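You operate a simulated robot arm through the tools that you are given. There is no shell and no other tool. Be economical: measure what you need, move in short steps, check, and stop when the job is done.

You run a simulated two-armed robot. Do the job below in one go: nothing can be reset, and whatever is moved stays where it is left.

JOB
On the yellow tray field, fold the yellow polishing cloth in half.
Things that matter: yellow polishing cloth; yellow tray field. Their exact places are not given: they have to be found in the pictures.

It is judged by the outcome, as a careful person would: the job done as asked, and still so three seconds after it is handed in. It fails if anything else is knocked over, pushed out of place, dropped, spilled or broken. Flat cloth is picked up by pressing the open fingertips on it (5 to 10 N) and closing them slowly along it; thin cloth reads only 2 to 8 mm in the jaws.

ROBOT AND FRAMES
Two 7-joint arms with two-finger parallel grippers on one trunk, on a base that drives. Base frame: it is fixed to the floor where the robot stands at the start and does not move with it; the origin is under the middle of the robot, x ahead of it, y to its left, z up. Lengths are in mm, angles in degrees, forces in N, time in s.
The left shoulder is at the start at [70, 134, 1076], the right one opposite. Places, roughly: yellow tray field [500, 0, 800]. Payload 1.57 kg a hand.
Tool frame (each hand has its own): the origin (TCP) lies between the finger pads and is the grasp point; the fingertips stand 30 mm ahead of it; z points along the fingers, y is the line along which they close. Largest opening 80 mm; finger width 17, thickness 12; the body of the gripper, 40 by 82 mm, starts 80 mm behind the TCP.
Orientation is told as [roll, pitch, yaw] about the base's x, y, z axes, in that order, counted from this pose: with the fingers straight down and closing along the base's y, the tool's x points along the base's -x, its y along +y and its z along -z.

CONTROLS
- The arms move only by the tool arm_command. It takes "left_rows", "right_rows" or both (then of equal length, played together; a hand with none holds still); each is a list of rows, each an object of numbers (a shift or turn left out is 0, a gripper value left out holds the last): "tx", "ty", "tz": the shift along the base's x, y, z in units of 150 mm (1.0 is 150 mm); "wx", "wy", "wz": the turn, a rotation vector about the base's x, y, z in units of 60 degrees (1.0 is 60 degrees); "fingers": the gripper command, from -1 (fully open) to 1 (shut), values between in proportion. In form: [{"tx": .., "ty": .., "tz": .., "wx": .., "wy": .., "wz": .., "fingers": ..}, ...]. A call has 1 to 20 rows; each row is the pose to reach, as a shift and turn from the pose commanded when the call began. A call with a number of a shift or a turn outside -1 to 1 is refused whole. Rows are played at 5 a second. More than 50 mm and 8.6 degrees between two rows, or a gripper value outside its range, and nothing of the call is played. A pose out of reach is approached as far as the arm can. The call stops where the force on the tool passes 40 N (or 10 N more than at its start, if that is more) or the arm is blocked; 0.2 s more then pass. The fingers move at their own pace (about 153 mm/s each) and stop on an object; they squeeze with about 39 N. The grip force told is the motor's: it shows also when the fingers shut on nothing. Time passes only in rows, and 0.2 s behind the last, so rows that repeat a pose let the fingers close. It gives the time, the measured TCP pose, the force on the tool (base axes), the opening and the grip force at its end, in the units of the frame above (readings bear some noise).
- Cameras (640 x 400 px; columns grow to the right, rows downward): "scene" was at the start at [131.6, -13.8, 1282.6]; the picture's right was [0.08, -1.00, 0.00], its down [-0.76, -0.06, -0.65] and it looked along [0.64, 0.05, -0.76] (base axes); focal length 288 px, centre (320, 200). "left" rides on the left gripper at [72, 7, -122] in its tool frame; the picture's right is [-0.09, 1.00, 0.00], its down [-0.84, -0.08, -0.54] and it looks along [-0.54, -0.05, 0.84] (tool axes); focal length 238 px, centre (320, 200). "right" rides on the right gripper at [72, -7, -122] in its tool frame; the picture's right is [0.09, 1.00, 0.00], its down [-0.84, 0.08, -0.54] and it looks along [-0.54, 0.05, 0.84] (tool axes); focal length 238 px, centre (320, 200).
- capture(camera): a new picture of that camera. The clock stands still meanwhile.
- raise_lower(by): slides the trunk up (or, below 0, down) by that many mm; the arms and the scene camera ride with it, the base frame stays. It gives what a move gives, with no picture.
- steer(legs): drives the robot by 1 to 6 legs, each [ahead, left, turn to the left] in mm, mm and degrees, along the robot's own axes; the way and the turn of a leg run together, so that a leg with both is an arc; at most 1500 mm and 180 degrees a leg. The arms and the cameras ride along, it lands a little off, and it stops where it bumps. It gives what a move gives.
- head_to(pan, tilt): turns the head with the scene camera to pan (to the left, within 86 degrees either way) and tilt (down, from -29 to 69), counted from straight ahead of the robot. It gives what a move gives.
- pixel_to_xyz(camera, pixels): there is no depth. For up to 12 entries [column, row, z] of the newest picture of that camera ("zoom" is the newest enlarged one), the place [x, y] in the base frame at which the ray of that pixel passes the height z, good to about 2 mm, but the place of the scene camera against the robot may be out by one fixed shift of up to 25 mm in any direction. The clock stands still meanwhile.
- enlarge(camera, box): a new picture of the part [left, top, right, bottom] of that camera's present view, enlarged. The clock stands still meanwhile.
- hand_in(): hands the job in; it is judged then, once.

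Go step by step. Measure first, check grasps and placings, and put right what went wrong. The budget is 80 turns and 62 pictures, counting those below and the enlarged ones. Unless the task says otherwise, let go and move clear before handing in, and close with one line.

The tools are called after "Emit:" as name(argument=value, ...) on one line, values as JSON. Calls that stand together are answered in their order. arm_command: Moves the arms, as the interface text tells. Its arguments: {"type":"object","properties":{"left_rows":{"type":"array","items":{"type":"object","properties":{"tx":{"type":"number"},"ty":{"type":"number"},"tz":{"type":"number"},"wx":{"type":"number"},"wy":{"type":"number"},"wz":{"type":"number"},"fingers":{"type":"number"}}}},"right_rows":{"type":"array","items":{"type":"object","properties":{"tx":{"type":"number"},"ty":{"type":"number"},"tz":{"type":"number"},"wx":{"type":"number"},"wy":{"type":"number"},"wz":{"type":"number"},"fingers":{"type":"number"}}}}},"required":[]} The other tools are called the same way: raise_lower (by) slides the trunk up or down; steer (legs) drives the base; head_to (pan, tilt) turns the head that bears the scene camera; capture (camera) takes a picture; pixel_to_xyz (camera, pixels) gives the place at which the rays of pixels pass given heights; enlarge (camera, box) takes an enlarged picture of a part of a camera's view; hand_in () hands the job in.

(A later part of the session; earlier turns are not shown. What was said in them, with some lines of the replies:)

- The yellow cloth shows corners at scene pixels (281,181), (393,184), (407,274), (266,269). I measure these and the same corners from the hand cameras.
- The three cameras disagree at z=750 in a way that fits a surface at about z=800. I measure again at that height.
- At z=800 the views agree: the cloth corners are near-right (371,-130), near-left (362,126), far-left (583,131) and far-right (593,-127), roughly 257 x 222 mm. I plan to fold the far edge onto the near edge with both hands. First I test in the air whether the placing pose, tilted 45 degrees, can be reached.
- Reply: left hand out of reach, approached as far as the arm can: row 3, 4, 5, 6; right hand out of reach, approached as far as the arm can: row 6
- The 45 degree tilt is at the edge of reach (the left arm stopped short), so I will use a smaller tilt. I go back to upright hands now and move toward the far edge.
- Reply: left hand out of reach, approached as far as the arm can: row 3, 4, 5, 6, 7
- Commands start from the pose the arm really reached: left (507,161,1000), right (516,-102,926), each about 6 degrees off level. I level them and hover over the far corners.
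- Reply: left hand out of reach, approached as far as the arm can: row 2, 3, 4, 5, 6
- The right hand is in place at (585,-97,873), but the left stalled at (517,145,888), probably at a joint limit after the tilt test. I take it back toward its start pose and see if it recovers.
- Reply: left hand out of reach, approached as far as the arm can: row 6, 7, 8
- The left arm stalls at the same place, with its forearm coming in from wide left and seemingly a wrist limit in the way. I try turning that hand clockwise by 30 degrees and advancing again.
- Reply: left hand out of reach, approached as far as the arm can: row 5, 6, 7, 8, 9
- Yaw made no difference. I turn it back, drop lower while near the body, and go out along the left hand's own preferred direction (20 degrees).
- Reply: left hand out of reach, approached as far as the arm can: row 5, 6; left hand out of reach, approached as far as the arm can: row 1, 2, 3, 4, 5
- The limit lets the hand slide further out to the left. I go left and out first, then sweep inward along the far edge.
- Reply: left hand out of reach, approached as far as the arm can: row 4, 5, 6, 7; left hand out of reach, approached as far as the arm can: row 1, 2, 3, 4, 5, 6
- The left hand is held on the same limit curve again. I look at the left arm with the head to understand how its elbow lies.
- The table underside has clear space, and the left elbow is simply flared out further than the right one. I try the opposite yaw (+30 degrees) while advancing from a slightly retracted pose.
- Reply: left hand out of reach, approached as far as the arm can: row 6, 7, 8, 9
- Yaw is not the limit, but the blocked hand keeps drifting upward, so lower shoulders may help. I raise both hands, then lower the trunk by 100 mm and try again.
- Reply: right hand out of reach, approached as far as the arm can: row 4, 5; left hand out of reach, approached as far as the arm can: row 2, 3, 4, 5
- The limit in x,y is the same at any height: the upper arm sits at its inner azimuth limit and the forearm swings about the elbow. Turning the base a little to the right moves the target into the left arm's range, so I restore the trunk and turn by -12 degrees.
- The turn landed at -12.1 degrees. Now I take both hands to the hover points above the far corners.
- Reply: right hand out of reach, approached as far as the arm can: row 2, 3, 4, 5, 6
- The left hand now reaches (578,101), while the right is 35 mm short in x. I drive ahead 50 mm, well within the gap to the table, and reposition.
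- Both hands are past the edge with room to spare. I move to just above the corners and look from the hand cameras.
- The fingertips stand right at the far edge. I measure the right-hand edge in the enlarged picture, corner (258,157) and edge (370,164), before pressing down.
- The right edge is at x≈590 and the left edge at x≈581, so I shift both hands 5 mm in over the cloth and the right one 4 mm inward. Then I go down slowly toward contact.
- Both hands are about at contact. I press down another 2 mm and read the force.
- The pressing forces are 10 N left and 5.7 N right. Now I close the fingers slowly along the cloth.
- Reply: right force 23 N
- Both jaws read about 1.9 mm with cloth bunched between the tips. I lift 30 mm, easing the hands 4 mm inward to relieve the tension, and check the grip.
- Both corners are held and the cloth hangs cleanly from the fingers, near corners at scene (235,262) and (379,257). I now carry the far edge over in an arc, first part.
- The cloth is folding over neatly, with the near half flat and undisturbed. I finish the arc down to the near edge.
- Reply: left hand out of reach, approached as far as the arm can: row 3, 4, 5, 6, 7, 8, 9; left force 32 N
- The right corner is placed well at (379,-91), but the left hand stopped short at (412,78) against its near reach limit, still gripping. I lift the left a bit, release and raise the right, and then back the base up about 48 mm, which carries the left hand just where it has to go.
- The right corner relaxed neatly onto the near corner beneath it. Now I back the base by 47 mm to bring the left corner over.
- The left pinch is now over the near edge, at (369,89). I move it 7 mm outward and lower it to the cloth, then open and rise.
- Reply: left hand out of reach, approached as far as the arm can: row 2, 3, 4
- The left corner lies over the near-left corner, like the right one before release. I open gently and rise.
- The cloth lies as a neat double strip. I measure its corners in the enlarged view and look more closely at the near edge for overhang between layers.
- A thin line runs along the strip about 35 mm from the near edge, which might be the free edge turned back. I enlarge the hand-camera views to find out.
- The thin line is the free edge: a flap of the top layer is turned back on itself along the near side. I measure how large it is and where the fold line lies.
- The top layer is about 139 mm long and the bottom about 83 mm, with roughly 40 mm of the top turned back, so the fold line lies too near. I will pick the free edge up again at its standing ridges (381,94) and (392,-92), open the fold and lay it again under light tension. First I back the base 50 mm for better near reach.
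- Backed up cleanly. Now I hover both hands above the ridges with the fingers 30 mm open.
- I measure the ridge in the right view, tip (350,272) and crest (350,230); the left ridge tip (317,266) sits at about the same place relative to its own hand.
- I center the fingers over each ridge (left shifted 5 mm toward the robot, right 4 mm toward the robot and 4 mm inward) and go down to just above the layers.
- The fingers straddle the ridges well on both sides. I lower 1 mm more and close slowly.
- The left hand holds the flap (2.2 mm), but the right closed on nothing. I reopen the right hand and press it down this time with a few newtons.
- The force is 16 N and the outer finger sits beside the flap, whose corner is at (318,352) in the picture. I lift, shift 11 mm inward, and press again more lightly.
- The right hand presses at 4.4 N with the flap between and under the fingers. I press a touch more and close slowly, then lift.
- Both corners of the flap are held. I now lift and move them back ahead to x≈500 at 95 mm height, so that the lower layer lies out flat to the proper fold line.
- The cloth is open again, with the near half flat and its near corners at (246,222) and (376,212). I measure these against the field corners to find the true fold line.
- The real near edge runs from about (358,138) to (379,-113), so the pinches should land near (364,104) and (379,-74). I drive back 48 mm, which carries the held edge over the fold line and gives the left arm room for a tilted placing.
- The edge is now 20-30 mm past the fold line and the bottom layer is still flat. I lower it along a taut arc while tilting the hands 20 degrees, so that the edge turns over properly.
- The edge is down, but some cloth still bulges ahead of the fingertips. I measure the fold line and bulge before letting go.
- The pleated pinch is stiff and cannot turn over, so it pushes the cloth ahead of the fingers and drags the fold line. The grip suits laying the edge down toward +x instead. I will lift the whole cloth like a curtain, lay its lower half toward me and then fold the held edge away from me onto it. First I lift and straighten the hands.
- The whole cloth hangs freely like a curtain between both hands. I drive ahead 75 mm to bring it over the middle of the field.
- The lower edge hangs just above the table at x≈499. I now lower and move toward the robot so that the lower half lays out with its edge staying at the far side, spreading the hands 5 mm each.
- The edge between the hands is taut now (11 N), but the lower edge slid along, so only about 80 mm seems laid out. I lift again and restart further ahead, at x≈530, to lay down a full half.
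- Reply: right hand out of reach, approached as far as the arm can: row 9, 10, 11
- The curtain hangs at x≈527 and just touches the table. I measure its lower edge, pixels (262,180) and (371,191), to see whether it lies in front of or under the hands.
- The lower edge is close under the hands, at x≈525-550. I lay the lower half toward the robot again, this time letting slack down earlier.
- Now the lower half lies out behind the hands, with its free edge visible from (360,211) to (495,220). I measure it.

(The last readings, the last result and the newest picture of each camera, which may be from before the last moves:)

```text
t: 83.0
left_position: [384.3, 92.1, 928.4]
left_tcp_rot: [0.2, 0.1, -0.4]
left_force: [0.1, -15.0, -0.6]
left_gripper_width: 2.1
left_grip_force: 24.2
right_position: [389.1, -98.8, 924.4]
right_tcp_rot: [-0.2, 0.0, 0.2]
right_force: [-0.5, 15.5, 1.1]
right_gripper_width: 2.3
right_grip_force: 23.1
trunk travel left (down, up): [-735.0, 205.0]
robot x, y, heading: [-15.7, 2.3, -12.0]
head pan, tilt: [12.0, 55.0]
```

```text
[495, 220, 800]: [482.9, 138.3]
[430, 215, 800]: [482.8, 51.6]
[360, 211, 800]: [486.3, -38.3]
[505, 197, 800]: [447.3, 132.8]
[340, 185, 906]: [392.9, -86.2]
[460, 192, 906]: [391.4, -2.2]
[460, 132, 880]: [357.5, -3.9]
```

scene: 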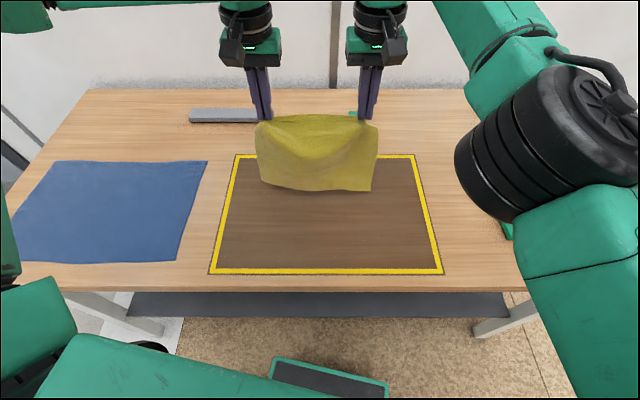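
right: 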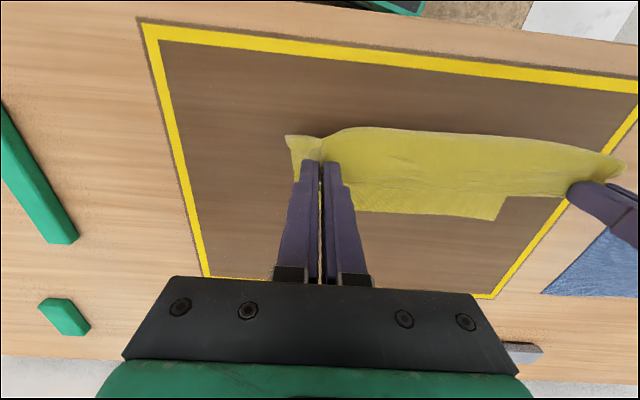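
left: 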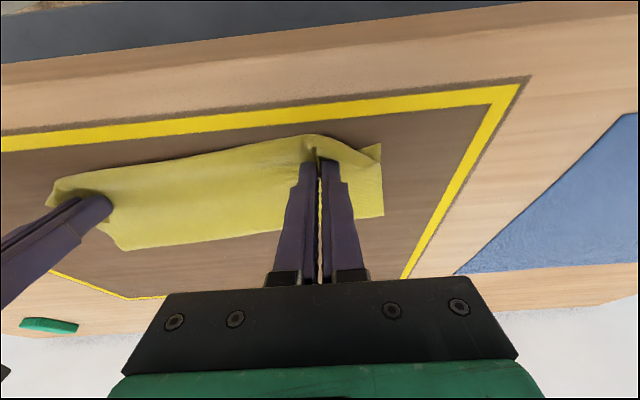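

The lower edge is straight at x≈485, so the fold line belongs at x≈374, right below the hands. I now fold the held edge away from the robot along a taut arc, shifting about 12 mm left to match the lower edge.

Emit:
arm_command(left_rows=[{"tx": -0.033, "ty": 0.005, "tz": 0.013}, {"tx": -0.067, "ty": 0.01, "tz": 0.027}, {"tx": 0.017, "ty": 0.015, "tz": 0.02}, {"tx": 0.1, "ty": 0.02, "tz": 0.007}, {"tx": 0.167, "ty": 0.03, "tz": -0.013}, {"tx": 0.233, "ty": 0.04, "tz": -0.047}, {"tx": 0.347, "ty": 0.05, "tz": -0.113}, {"tx": 0.433, "ty": 0.06, "tz": -0.193}, {"tx": 0.5, "ty": 0.06, "tz": -0.28}, {"tx": 0.553, "ty": 0.06, "tz": -0.38}, {"tx": 0.587, "ty": 0.06, "tz": -0.473}, {"tx": 0.607, "ty": 0.06, "tz": -0.56}, {"tx": 0.62, "ty": 0.06, "tz": -0.61}, {"tx": 0.62, "ty": 0.06, "tz": -0.61}], right_rows=[{"tx": -0.047, "ty": 0.015, "tz": 0.025}, {"tx": -0.093, "ty": 0.03, "tz": 0.05}, {"tx": -0.013, "ty": 0.04, "tz": 0.044}, {"tx": 0.067, "ty": 0.055, "tz": 0.031}, {"tx": 0.133, "ty": 0.07, "tz": 0.01}, {"tx": 0.2, "ty": 0.08, "tz": -0.023}, {"tx": 0.313, "ty": 0.09, "tz": -0.09}, {"tx": 0.4, "ty": 0.1, "tz": -0.17}, {"tx": 0.467, "ty": 0.1, "tz": -0.256}, {"tx": 0.52, "ty": 0.1, "tz": -0.356}, {"tx": 0.553, "ty": 0.1, "tz": -0.45}, {"tx": 0.58, "ty": 0.1, "tz": -0.536}, {"tx": 0.593, "ty": 0.1, "tz": -0.586}, {"tx": 0.593, "ty": 0.1, "tz": -0.586}])

Emit:
capture(camera="left")

Emit:
capture(camera="right")

```text
t: 86.0
left_position: [477.3, 102.4, 836.5]
left_tcp_rot: [0.2, 0.2, -0.4]
left_force: [-0.5, -3.1, 0.2]
left_gripper_width: 2.0
left_grip_force: 23.8
right_position: [476.4, -81.6, 838.7]
right_tcp_rot: [-0.2, 0.0, 0.2]
right_force: [-0.2, 4.3, 0.6]
right_gripper_width: 2.0
right_grip_force: 23.8
trunk travel left (down, up): [-735.0, 205.0]
robot x, y, heading: [-20.5, 3.5, -11.9]
head pan, tilt: [12.0, 55.0]
```

```text
9 pictures are left
```

left: 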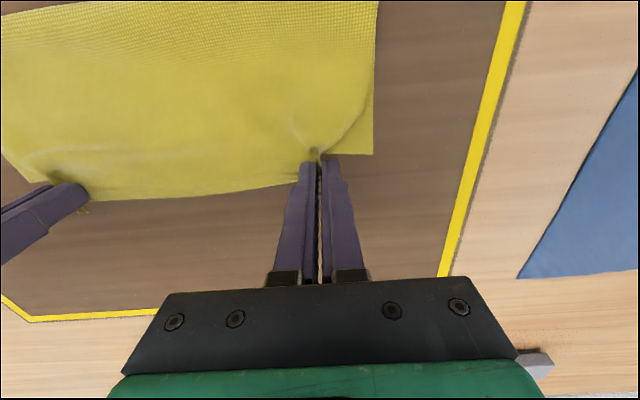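

```text
8 pictures are left
```

right: 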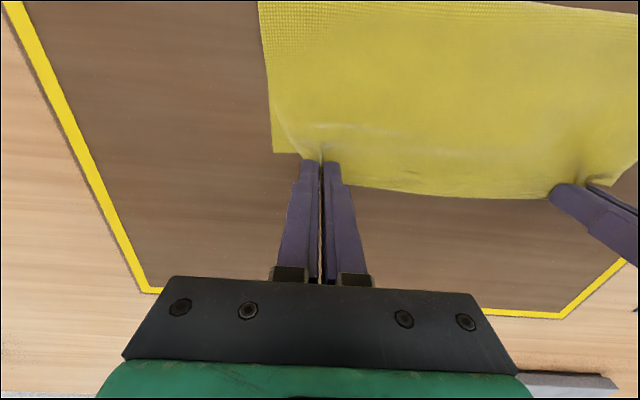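

This looks right: the lower layer's corners show at left-view (373,154) and right-view (273,152), with the held edge nearly on top. I measure how well the edges match before releasing.

Emit:
pixel_to_xyz(camera="left", pixels=[[373, 154, 800], [200, 195, 802], [130, 200, 802], [299, 178, 803], [376, 3, 801]])

Emit:
pixel_to_xyz(camera="right", pixels=[[273, 152, 800], [300, 153, 800], [480, 198, 802], [400, 194, 802], [350, 184, 803], [259, 3, 801]])

```text
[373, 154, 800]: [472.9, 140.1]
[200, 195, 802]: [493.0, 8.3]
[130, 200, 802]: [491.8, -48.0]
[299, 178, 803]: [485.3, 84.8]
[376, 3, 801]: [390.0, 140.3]
```

```text
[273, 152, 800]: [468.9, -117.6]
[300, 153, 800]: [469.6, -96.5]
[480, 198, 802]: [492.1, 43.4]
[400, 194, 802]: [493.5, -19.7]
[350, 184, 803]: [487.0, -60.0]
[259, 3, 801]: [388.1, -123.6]
```

The lower edge is at x≈471 but the upper edge at about 490, so the fold line at about 369 should be 9 mm nearer the robot. I raise the held edge back along the arc to x≈358 and fold again about that line, to end with the edge at about 471.

Emit:
arm_command(left_rows=[{"tx": -0.067, "tz": 0.19}, {"tx": -0.187, "tz": 0.39}, {"tx": -0.347, "tz": 0.523}, {"tx": -0.533, "tz": 0.603}, {"tx": -0.7, "tz": 0.637}, {"tx": -0.793, "tz": 0.637}, {"tx": -0.793, "tz": 0.637}, {"tx": -0.7, "tz": 0.63}, {"tx": -0.613, "tz": 0.617}, {"tx": -0.533, "tz": 0.59}, {"tx": -0.447, "tz": 0.547}, {"tx": -0.367, "tz": 0.497}, {"tx": -0.3, "tz": 0.437}, {"tx": -0.247, "tz": 0.377}, {"tx": -0.193, "tz": 0.303}, {"tx": -0.153, "tz": 0.223}, {"tx": -0.127, "tz": 0.143}, {"tx": -0.107, "tz": 0.063}, {"tx": -0.093, "tz": 0.0}, {"tx": -0.093, "tz": 0.0}], right_rows=[{"tx": -0.067, "tz": 0.175}, {"tx": -0.187, "tz": 0.375}, {"tx": -0.347, "tz": 0.508}, {"tx": -0.533, "tz": 0.588}, {"tx": -0.7, "tz": 0.622}, {"tx": -0.793, "tz": 0.622}, {"tx": -0.793, "tz": 0.622}, {"tx": -0.7, "tz": 0.615}, {"tx": -0.613, "tz": 0.602}, {"tx": -0.533, "tz": 0.575}, {"tx": -0.447, "tz": 0.532}, {"tx": -0.367, "tz": 0.482}, {"tx": -0.3, "tz": 0.422}, {"tx": -0.247, "tz": 0.362}, {"tx": -0.193, "tz": 0.288}, {"tx": -0.153, "tz": 0.208}, {"tx": -0.127, "tz": 0.128}, {"tx": -0.107, "tz": 0.048}, {"tx": -0.093, "tz": -0.015}, {"tx": -0.093, "tz": -0.015}])

Emit:
capture(camera="left")

```text
t: 90.2
left_position: [462.7, 100.5, 835.8]
left_tcp_rot: [0.2, 0.0, -0.3]
left_force: [-0.6, -2.8, -0.9]
left_gripper_width: 1.9
left_grip_force: 23.5
right_position: [463.1, -83.3, 835.5]
right_tcp_rot: [-0.2, 0.0, 0.3]
right_force: [-0.6, 3.4, -0.9]
right_gripper_width: 2.5
right_grip_force: 23.5
trunk travel left (down, up): [-735.0, 205.0]
robot x, y, heading: [-15.0, 4.6, -12.0]
head pan, tilt: [12.0, 55.0]
```

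```text
7 pictures are left
```

left: 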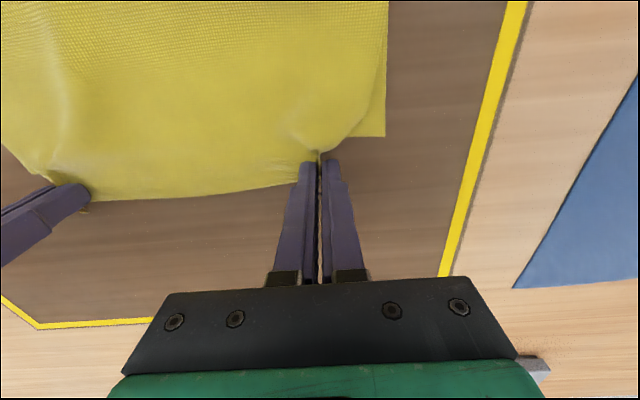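

The lower corner shows at (386,136); I measure whether the lower layer slid along again.

Emit:
pixel_to_xyz(camera="left", pixels=[[386, 136, 800], [299, 180, 803], [200, 197, 802], [130, 201, 802], [388, 3, 801], [360, 137, 800]])

Emit:
capture(camera="scene")

```text
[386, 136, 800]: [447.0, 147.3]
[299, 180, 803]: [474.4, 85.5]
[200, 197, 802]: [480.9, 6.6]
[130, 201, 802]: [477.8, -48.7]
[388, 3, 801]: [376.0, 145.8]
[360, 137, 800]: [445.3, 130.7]
```

```text
6 pictures are left
```

scene: 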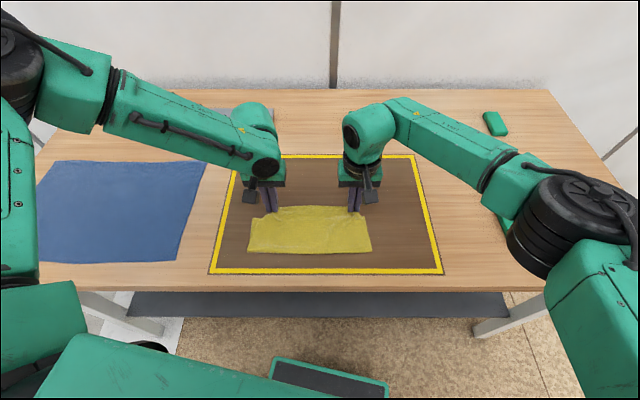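

The lower layer slid with the pull; its edge is now at x≈446, while the upper edge is at about 477. The readings show that with the hands at height 100 the lower edge settles about 97 mm ahead of them. So I go back slack only to x≈353 and lay the pinch down at x≈436.

Emit:
arm_command(left_rows=[{"tx": -0.067, "tz": 0.16}, {"tx": -0.187, "tz": 0.327}, {"tx": -0.347, "ty": 0.01, "tz": 0.46}, {"tx": -0.533, "ty": 0.02, "tz": 0.547}, {"tx": -0.667, "ty": 0.03, "tz": 0.593}, {"tx": -0.733, "ty": 0.033, "tz": 0.607}, {"tx": -0.733, "ty": 0.033, "tz": 0.607}, {"tx": -0.653, "ty": 0.033, "tz": 0.607}, {"tx": -0.567, "ty": 0.033, "tz": 0.58}, {"tx": -0.487, "ty": 0.033, "tz": 0.547}, {"tx": -0.42, "ty": 0.033, "tz": 0.5}, {"tx": -0.36, "ty": 0.033, "tz": 0.447}, {"tx": -0.307, "ty": 0.033, "tz": 0.38}, {"tx": -0.26, "ty": 0.033, "tz": 0.307}, {"tx": -0.227, "ty": 0.033, "tz": 0.233}, {"tx": -0.2, "ty": 0.033, "tz": 0.153}, {"tx": -0.187, "ty": 0.033, "tz": 0.073}, {"tx": -0.18, "ty": 0.033, "tz": 0.0}, {"tx": -0.18, "ty": 0.033, "tz": 0.0}], right_rows=[{"tx": -0.067, "tz": 0.16}, {"tx": -0.187, "tz": 0.327}, {"tx": -0.347, "ty": 0.01, "tz": 0.46}, {"tx": -0.533, "ty": 0.02, "tz": 0.547}, {"tx": -0.667, "ty": 0.03, "tz": 0.593}, {"tx": -0.733, "ty": 0.033, "tz": 0.607}, {"tx": -0.733, "ty": 0.033, "tz": 0.607}, {"tx": -0.653, "ty": 0.033, "tz": 0.607}, {"tx": -0.567, "ty": 0.033, "tz": 0.58}, {"tx": -0.487, "ty": 0.033, "tz": 0.547}, {"tx": -0.42, "ty": 0.033, "tz": 0.5}, {"tx": -0.36, "ty": 0.033, "tz": 0.447}, {"tx": -0.307, "ty": 0.033, "tz": 0.38}, {"tx": -0.26, "ty": 0.033, "tz": 0.307}, {"tx": -0.23, "ty": 0.033, "tz": 0.233}, {"tx": -0.21, "ty": 0.033, "tz": 0.153}, {"tx": -0.198, "ty": 0.033, "tz": 0.073}, {"tx": -0.193, "ty": 0.033, "tz": 0.0}, {"tx": -0.193, "ty": 0.033, "tz": 0.0}])

Emit:
capture(camera="left")

```text
t: 94.2
left_position: [435.5, 108.1, 836.4]
left_tcp_rot: [0.1, 0.2, -0.3]
left_force: [-0.5, -5.9, -0.2]
left_gripper_width: 2.1
left_grip_force: 23.8
right_position: [434.8, -76.3, 834.6]
right_tcp_rot: [-0.2, -0.1, 0.2]
right_force: [0.1, 5.2, 0.9]
right_gripper_width: 2.1
right_grip_force: 23.8
trunk travel left (down, up): [-735.0, 205.0]
robot x, y, heading: [-17.5, 3.7, -12.1]
head pan, tilt: [12.0, 55.0]
```

```text
5 pictures are left
```

left: 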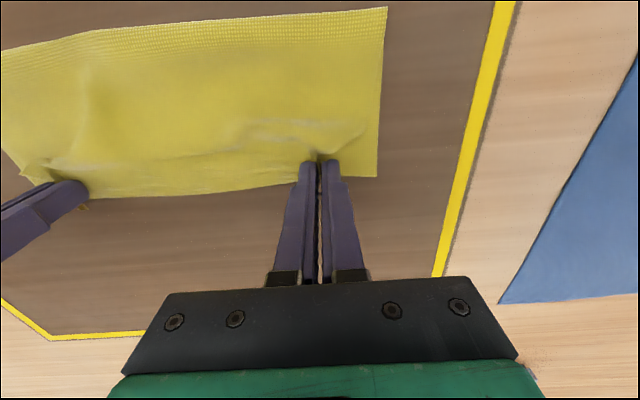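

The edges now nearly coincide: the lower corner is at (377,177), right beside the pinched edge. I measure the strip's depth and alignment.

Emit:
pixel_to_xyz(camera="left", pixels=[[377, 177, 800], [299, 183, 801], [200, 192, 801], [110, 198, 801], [386, 8, 801], [200, 22, 801], [5, 52, 801]])

Emit:
capture(camera="right")

```text
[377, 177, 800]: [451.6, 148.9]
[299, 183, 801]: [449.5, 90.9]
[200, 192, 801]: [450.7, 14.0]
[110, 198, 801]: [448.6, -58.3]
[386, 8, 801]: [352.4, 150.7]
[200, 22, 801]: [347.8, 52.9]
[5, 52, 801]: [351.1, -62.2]
```

```text
4 pictures are left
```

right: 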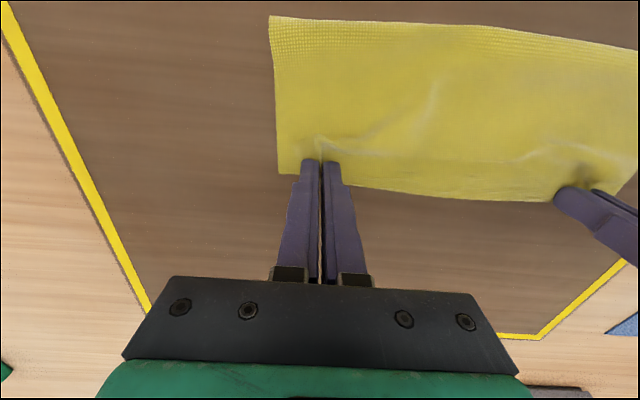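

The edges coincide within a few millimetres, with the strip running from x≈350 to 450 and square to the field. I release both hands gently and lift straight up, then move clear.

Emit:
arm_command(left_rows=[{"tz": -0.015}, {"tz": -0.015, "fingers": 0.9}, {"tz": -0.015, "fingers": 0.75}, {"tz": -0.01, "fingers": 0.6}, {"tz": 0.02, "fingers": 0.55}, {"tz": 0.1}, {"tz": 0.25}, {"tz": 0.45}, {"tz": 0.7}, {"ty": 0.2, "tz": 0.8}, {"ty": 0.45, "tz": 0.8}, {"ty": 0.7, "tz": 0.8}], right_rows=[{"tz": -0.01}, {"tz": -0.01, "fingers": 0.9}, {"tz": -0.01, "fingers": 0.75}, {"tz": -0.005, "fingers": 0.6}, {"tz": 0.02, "fingers": 0.55}, {"tz": 0.1}, {"tz": 0.25}, {"tz": 0.45}, {"tz": 0.7}, {"ty": -0.2, "tz": 0.8}, {"ty": -0.45, "tz": 0.8}, {"ty": -0.7, "tz": 0.8}])

Emit:
enlarge(camera="scene", box=[200, 140, 460, 300])

```text
t: 96.8
left_position: [433.0, 212.4, 955.7]
left_tcp_rot: [0.2, 0.0, -0.3]
left_force: [-0.6, 0.1, 0.0]
left_gripper_width: 18.2
left_grip_force: 0.0
right_position: [436.4, -179.7, 956.7]
right_tcp_rot: [-0.2, -0.2, 0.3]
right_force: [0.4, 0.3, 1.2]
right_gripper_width: 17.9
right_grip_force: 0.0
trunk travel left (down, up): [-735.0, 205.0]
robot x, y, heading: [-17.9, 2.5, -11.9]
head pan, tilt: [12.0, 55.0]
```

```text
2.46 times, centred on (330, 220) of scene
```

zoom: 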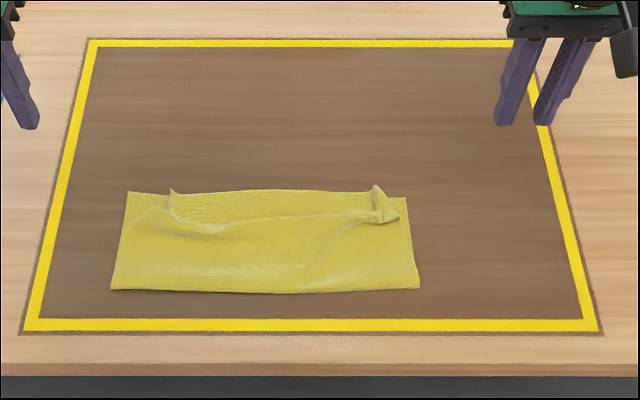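

Both hands are clear. A contour runs across the strip at about rows 215-225 and small peaks stand at the pinch spots, so I look closer to tell a bump from an edge.

Emit:
enlarge(camera="scene", box=[240, 200, 375, 280])

```text
4.74 times, centred on (308, 240) of scene
```

zoom: 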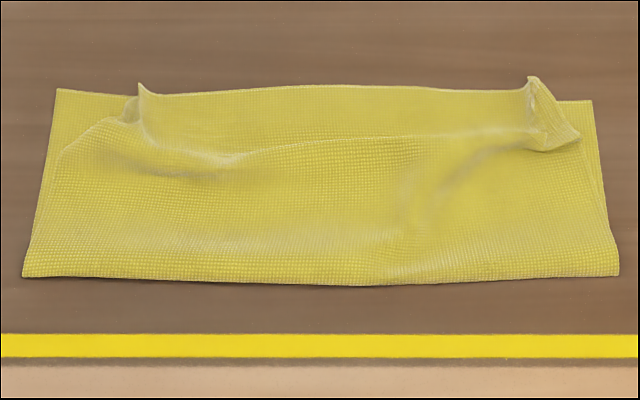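

The contour is only a soft bump; the far edges of both layers coincide, but the pleats at the pinch spots draw the two upper corners inward. I measure those points to see if brushing them outward is worthwhile.

Emit:
pixel_to_xyz(camera="zoom", pixels=[[57, 90, 800], [592, 100, 800], [22, 275, 801], [618, 275, 801], [140, 92, 803], [60, 152, 802], [115, 120, 803], [530, 90, 803], [580, 138, 805], [545, 150, 803], [300, 90, 802]])

```text
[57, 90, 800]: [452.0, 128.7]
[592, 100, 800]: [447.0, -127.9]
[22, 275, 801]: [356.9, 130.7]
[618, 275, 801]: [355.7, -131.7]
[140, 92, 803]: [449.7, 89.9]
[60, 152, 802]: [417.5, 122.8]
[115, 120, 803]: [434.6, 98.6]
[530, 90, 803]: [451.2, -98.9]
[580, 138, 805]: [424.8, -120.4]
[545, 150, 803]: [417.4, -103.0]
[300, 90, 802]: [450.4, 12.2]
```

The bottom corners are at about (446,148) and (441,-109), while the upper corners are tucked in by roughly 30 mm. I will brush each corner outward lightly with closed fingertips, and first bring them down to light contact just inside the tucks.

Emit:
arm_command(left_rows=[{"tx": -0.02, "ty": -0.1, "fingers": 1.0}, {"tx": -0.04, "ty": -0.3, "tz": -0.1, "fingers": 1.0}, {"tx": -0.053, "ty": -0.5, "tz": -0.3}, {"tx": -0.053, "ty": -0.616, "tz": -0.5}, {"tx": -0.053, "ty": -0.616, "tz": -0.65}, {"tx": -0.053, "ty": -0.616, "tz": -0.75}, {"tx": -0.053, "ty": -0.616, "tz": -0.8}, {"tx": -0.053, "ty": -0.616, "tz": -0.815}, {"tx": -0.053, "ty": -0.616, "tz": -0.823}, {"tx": -0.053, "ty": -0.616, "tz": -0.823}], right_rows=[{"tx": -0.02, "ty": 0.1, "fingers": 1.0}, {"tx": -0.06, "ty": 0.3, "tz": -0.1, "fingers": 1.0}, {"tx": -0.1, "ty": 0.5, "tz": -0.3}, {"tx": -0.123, "ty": 0.698, "tz": -0.5}, {"tx": -0.123, "ty": 0.698, "tz": -0.65}, {"tx": -0.123, "ty": 0.698, "tz": -0.75}, {"tx": -0.123, "ty": 0.698, "tz": -0.8}, {"tx": -0.123, "ty": 0.698, "tz": -0.82}, {"tx": -0.123, "ty": 0.698, "tz": -0.828}, {"tx": -0.123, "ty": 0.698, "tz": -0.828}])

```text
t: 99.0
left_position: [428.3, 119.7, 832.6]
left_tcp_rot: [0.2, -0.1, -0.3]
left_force: [-0.6, -0.5, 0.2]
left_gripper_width: 0.0
left_grip_force: 21.0
right_position: [416.6, -77.3, 832.5]
right_tcp_rot: [-0.2, -0.1, 0.4]
right_force: [0.9, 1.8, 5.7]
right_gripper_width: 0.0
right_grip_force: 21.7
trunk travel left (down, up): [-735.0, 205.0]
robot x, y, heading: [-18.3, 2.9, -12.2]
head pan, tilt: [12.0, 55.0]
```

The right presses at 5.7 N and the left barely touches. I sweep both outward toward their corners, with the left 1 mm lower and the right slightly lighter, and then lift.

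Emit:
arm_command(left_rows=[{"tz": -0.008}, {"tx": 0.02, "ty": 0.033, "tz": -0.009}, {"tx": 0.04, "ty": 0.066, "tz": -0.009}, {"tx": 0.06, "ty": 0.1, "tz": -0.009}, {"tx": 0.08, "ty": 0.133, "tz": -0.009}, {"tx": 0.1, "ty": 0.166, "tz": -0.009}, {"tx": 0.12, "ty": 0.2, "tz": -0.007}, {"tx": 0.12, "ty": 0.21, "tz": 0.05}, {"tx": 0.12, "ty": 0.21, "tz": 0.2}, {"tx": 0.12, "ty": 0.4, "tz": 0.4}, {"tx": 0.12, "ty": 0.6, "tz": 0.6}, {"tx": 0.12, "ty": 0.75, "tz": 0.75}], right_rows=[{"tz": 0.002}, {"tx": 0.027, "ty": -0.042, "tz": 0.002}, {"tx": 0.053, "ty": -0.084, "tz": 0.002}, {"tx": 0.08, "ty": -0.127, "tz": 0.002}, {"tx": 0.107, "ty": -0.169, "tz": 0.002}, {"tx": 0.133, "ty": -0.211, "tz": 0.0}, {"tx": 0.16, "ty": -0.253, "tz": 0.0}, {"tx": 0.16, "ty": -0.263, "tz": 0.05}, {"tx": 0.16, "ty": -0.263, "tz": 0.2}, {"tx": 0.16, "ty": -0.4, "tz": 0.4}, {"tx": 0.16, "ty": -0.6, "tz": 0.6}, {"tx": 0.16, "ty": -0.8, "tz": 0.75}])

Emit:
enlarge(camera="scene", box=[240, 200, 375, 280])

```text
t: 101.7
left_position: [444.6, 231.6, 946.6]
left_tcp_rot: [0.3, 0.0, -0.2]
left_force: [0.0, -0.8, -0.2]
left_gripper_width: 0.0
left_grip_force: 21.4
right_position: [438.4, -197.7, 944.4]
right_tcp_rot: [-0.2, -0.1, 0.3]
right_force: [-0.3, 0.9, 0.9]
right_gripper_width: 0.0
right_grip_force: 21.1
trunk travel left (down, up): [-735.0, 205.0]
robot x, y, heading: [-19.6, 2.8, -12.1]
head pan, tilt: [12.0, 55.0]
```

```text
4.74 times, centred on (308, 240) of scene
```

zoom: 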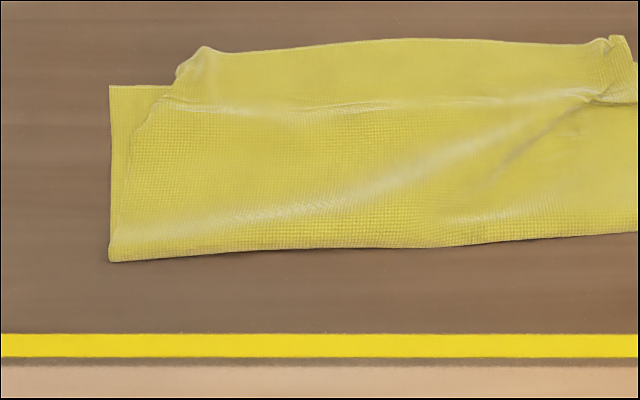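

The brushing pulled the upper layer (and a bit of the strip) to the right and ahead. I measure how far the layers differ now.

Emit:
pixel_to_xyz(camera="zoom", pixels=[[110, 87, 800], [205, 50, 806], [350, 41, 802], [500, 40, 802], [608, 43, 803], [634, 62, 800], [110, 261, 801], [440, 246, 801], [634, 231, 801], [175, 97, 803], [135, 130, 802]])

```text
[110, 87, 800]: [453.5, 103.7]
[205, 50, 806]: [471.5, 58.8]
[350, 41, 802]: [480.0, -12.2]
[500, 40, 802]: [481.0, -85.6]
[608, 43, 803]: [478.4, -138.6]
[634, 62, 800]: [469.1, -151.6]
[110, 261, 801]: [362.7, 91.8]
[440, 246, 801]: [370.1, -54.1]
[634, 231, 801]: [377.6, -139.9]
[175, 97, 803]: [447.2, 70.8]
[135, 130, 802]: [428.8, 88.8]
```

The lower edge runs from about (448,123) to (464,-134), and the upper edge lies about 15 mm beyond it with its left corner still tucked in. I will hold the strip down with the right fingertips as an anchor and brush only the left upper corner outward, which should open its pleat.

Emit:
arm_command(left_rows=[{"ty": -0.2}, {"ty": -0.4}, {"tx": -0.02, "ty": -0.6, "tz": -0.15}, {"tx": -0.044, "ty": -0.8, "tz": -0.35}, {"tx": -0.044, "ty": -0.997, "tz": -0.5}, {"tx": -0.044, "ty": -0.997, "tz": -0.65}, {"tx": -0.044, "ty": -0.997, "tz": -0.73}, {"tx": -0.044, "ty": -0.997, "tz": -0.755}, {"tx": -0.044, "ty": -0.997, "tz": -0.765}, {"tx": -0.044, "ty": -0.997, "tz": -0.765}], right_rows=[{"ty": 0.2}, {"ty": 0.4}, {"tx": -0.05, "ty": 0.6, "tz": -0.15}, {"tx": -0.09, "ty": 0.8, "tz": -0.35}, {"tx": -0.09, "ty": 0.985, "tz": -0.5}, {"tx": -0.09, "ty": 0.985, "tz": -0.65}, {"tx": -0.09, "ty": 0.985, "tz": -0.72}, {"tx": -0.09, "ty": 0.985, "tz": -0.745}, {"tx": -0.09, "ty": 0.985, "tz": -0.758}, {"tx": -0.09, "ty": 0.985, "tz": -0.758}])

```text
t: 103.8
left_position: [438.9, 81.8, 832.0]
left_tcp_rot: [0.1, -0.1, -0.3]
left_force: [1.9, 0.0, 6.1]
left_gripper_width: 0.1
left_grip_force: 21.7
right_position: [426.3, -49.9, 831.9]
right_tcp_rot: [-0.1, -0.3, 0.2]
right_force: [3.7, -2.0, 15.9]
right_gripper_width: 0.0
right_grip_force: 21.7
trunk travel left (down, up): [-735.0, 205.0]
robot x, y, heading: [-15.8, 4.2, -11.7]
head pan, tilt: [12.0, 55.0]
```

The anchor presses at 16 N and the left at 6 N. I sweep the left fingertips 42 mm outward slowly, then lift left first and right after.

Emit:
arm_command(left_rows=[{"ty": 0.035}, {"ty": 0.07}, {"ty": 0.105}, {"ty": 0.14}, {"ty": 0.175}, {"ty": 0.21}, {"ty": 0.245}, {"ty": 0.28}, {"ty": 0.28, "tz": 0.05}, {"ty": 0.28, "tz": 0.2}, {"ty": 0.35, "tz": 0.4}, {"ty": 0.5, "tz": 0.6}, {"ty": 0.7, "tz": 0.75}, {"ty": 0.9, "tz": 0.75}], right_rows=[{"tz": 0}, {"tz": 0}, {"tz": 0}, {"tz": 0}, {"tz": 0}, {"tz": 0}, {"tz": 0}, {"tz": 0}, {"tz": 0}, {"tz": 0.05}, {"tz": 0.25}, {"ty": -0.15, "tz": 0.5}, {"ty": -0.4, "tz": 0.7}, {"ty": -0.7, "tz": 0.75}])

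Emit:
enlarge(camera="scene", box=[230, 185, 420, 285])

```text
t: 106.8
left_position: [440.7, 214.2, 943.6]
left_tcp_rot: [0.2, 0.1, -0.2]
left_force: [0.3, 0.8, 1.4]
left_gripper_width: 0.0
left_grip_force: 21.2
right_position: [425.1, -156.4, 944.1]
right_tcp_rot: [-0.1, 0.0, 0.3]
right_force: [0.3, -0.2, 0.3]
right_gripper_width: 0.0
right_grip_force: 21.0
trunk travel left (down, up): [-735.0, 205.0]
robot x, y, heading: [-17.6, 6.8, -11.8]
head pan, tilt: [12.0, 55.0]
```

```text
3.37 times, centred on (325, 235) of scene
```

zoom: 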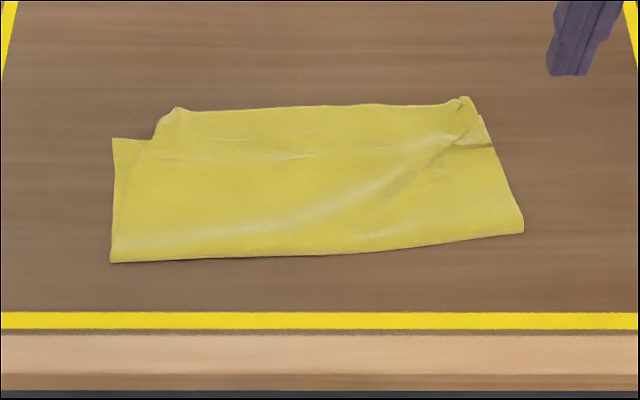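

The last picture shows the cloth doubled over inside the field, with the left side of the upper layer now reaching almost to the lower corner at (113,138). The upper edge still overhangs the lower one by roughly 15-20 mm, and there is a small pleat at the right corner near (465,100). The pictures are used up and both hands are clear, so I hand in.

Emit:
hand_in()

```text
The job is handed in.
```

The yellow cloth is folded in half on the yellow tray field and both hands are clear, but the fold is not perfectly neat: the upper edge overhangs the lower by about 15–20 mm and a small pleat remains at the right corner.
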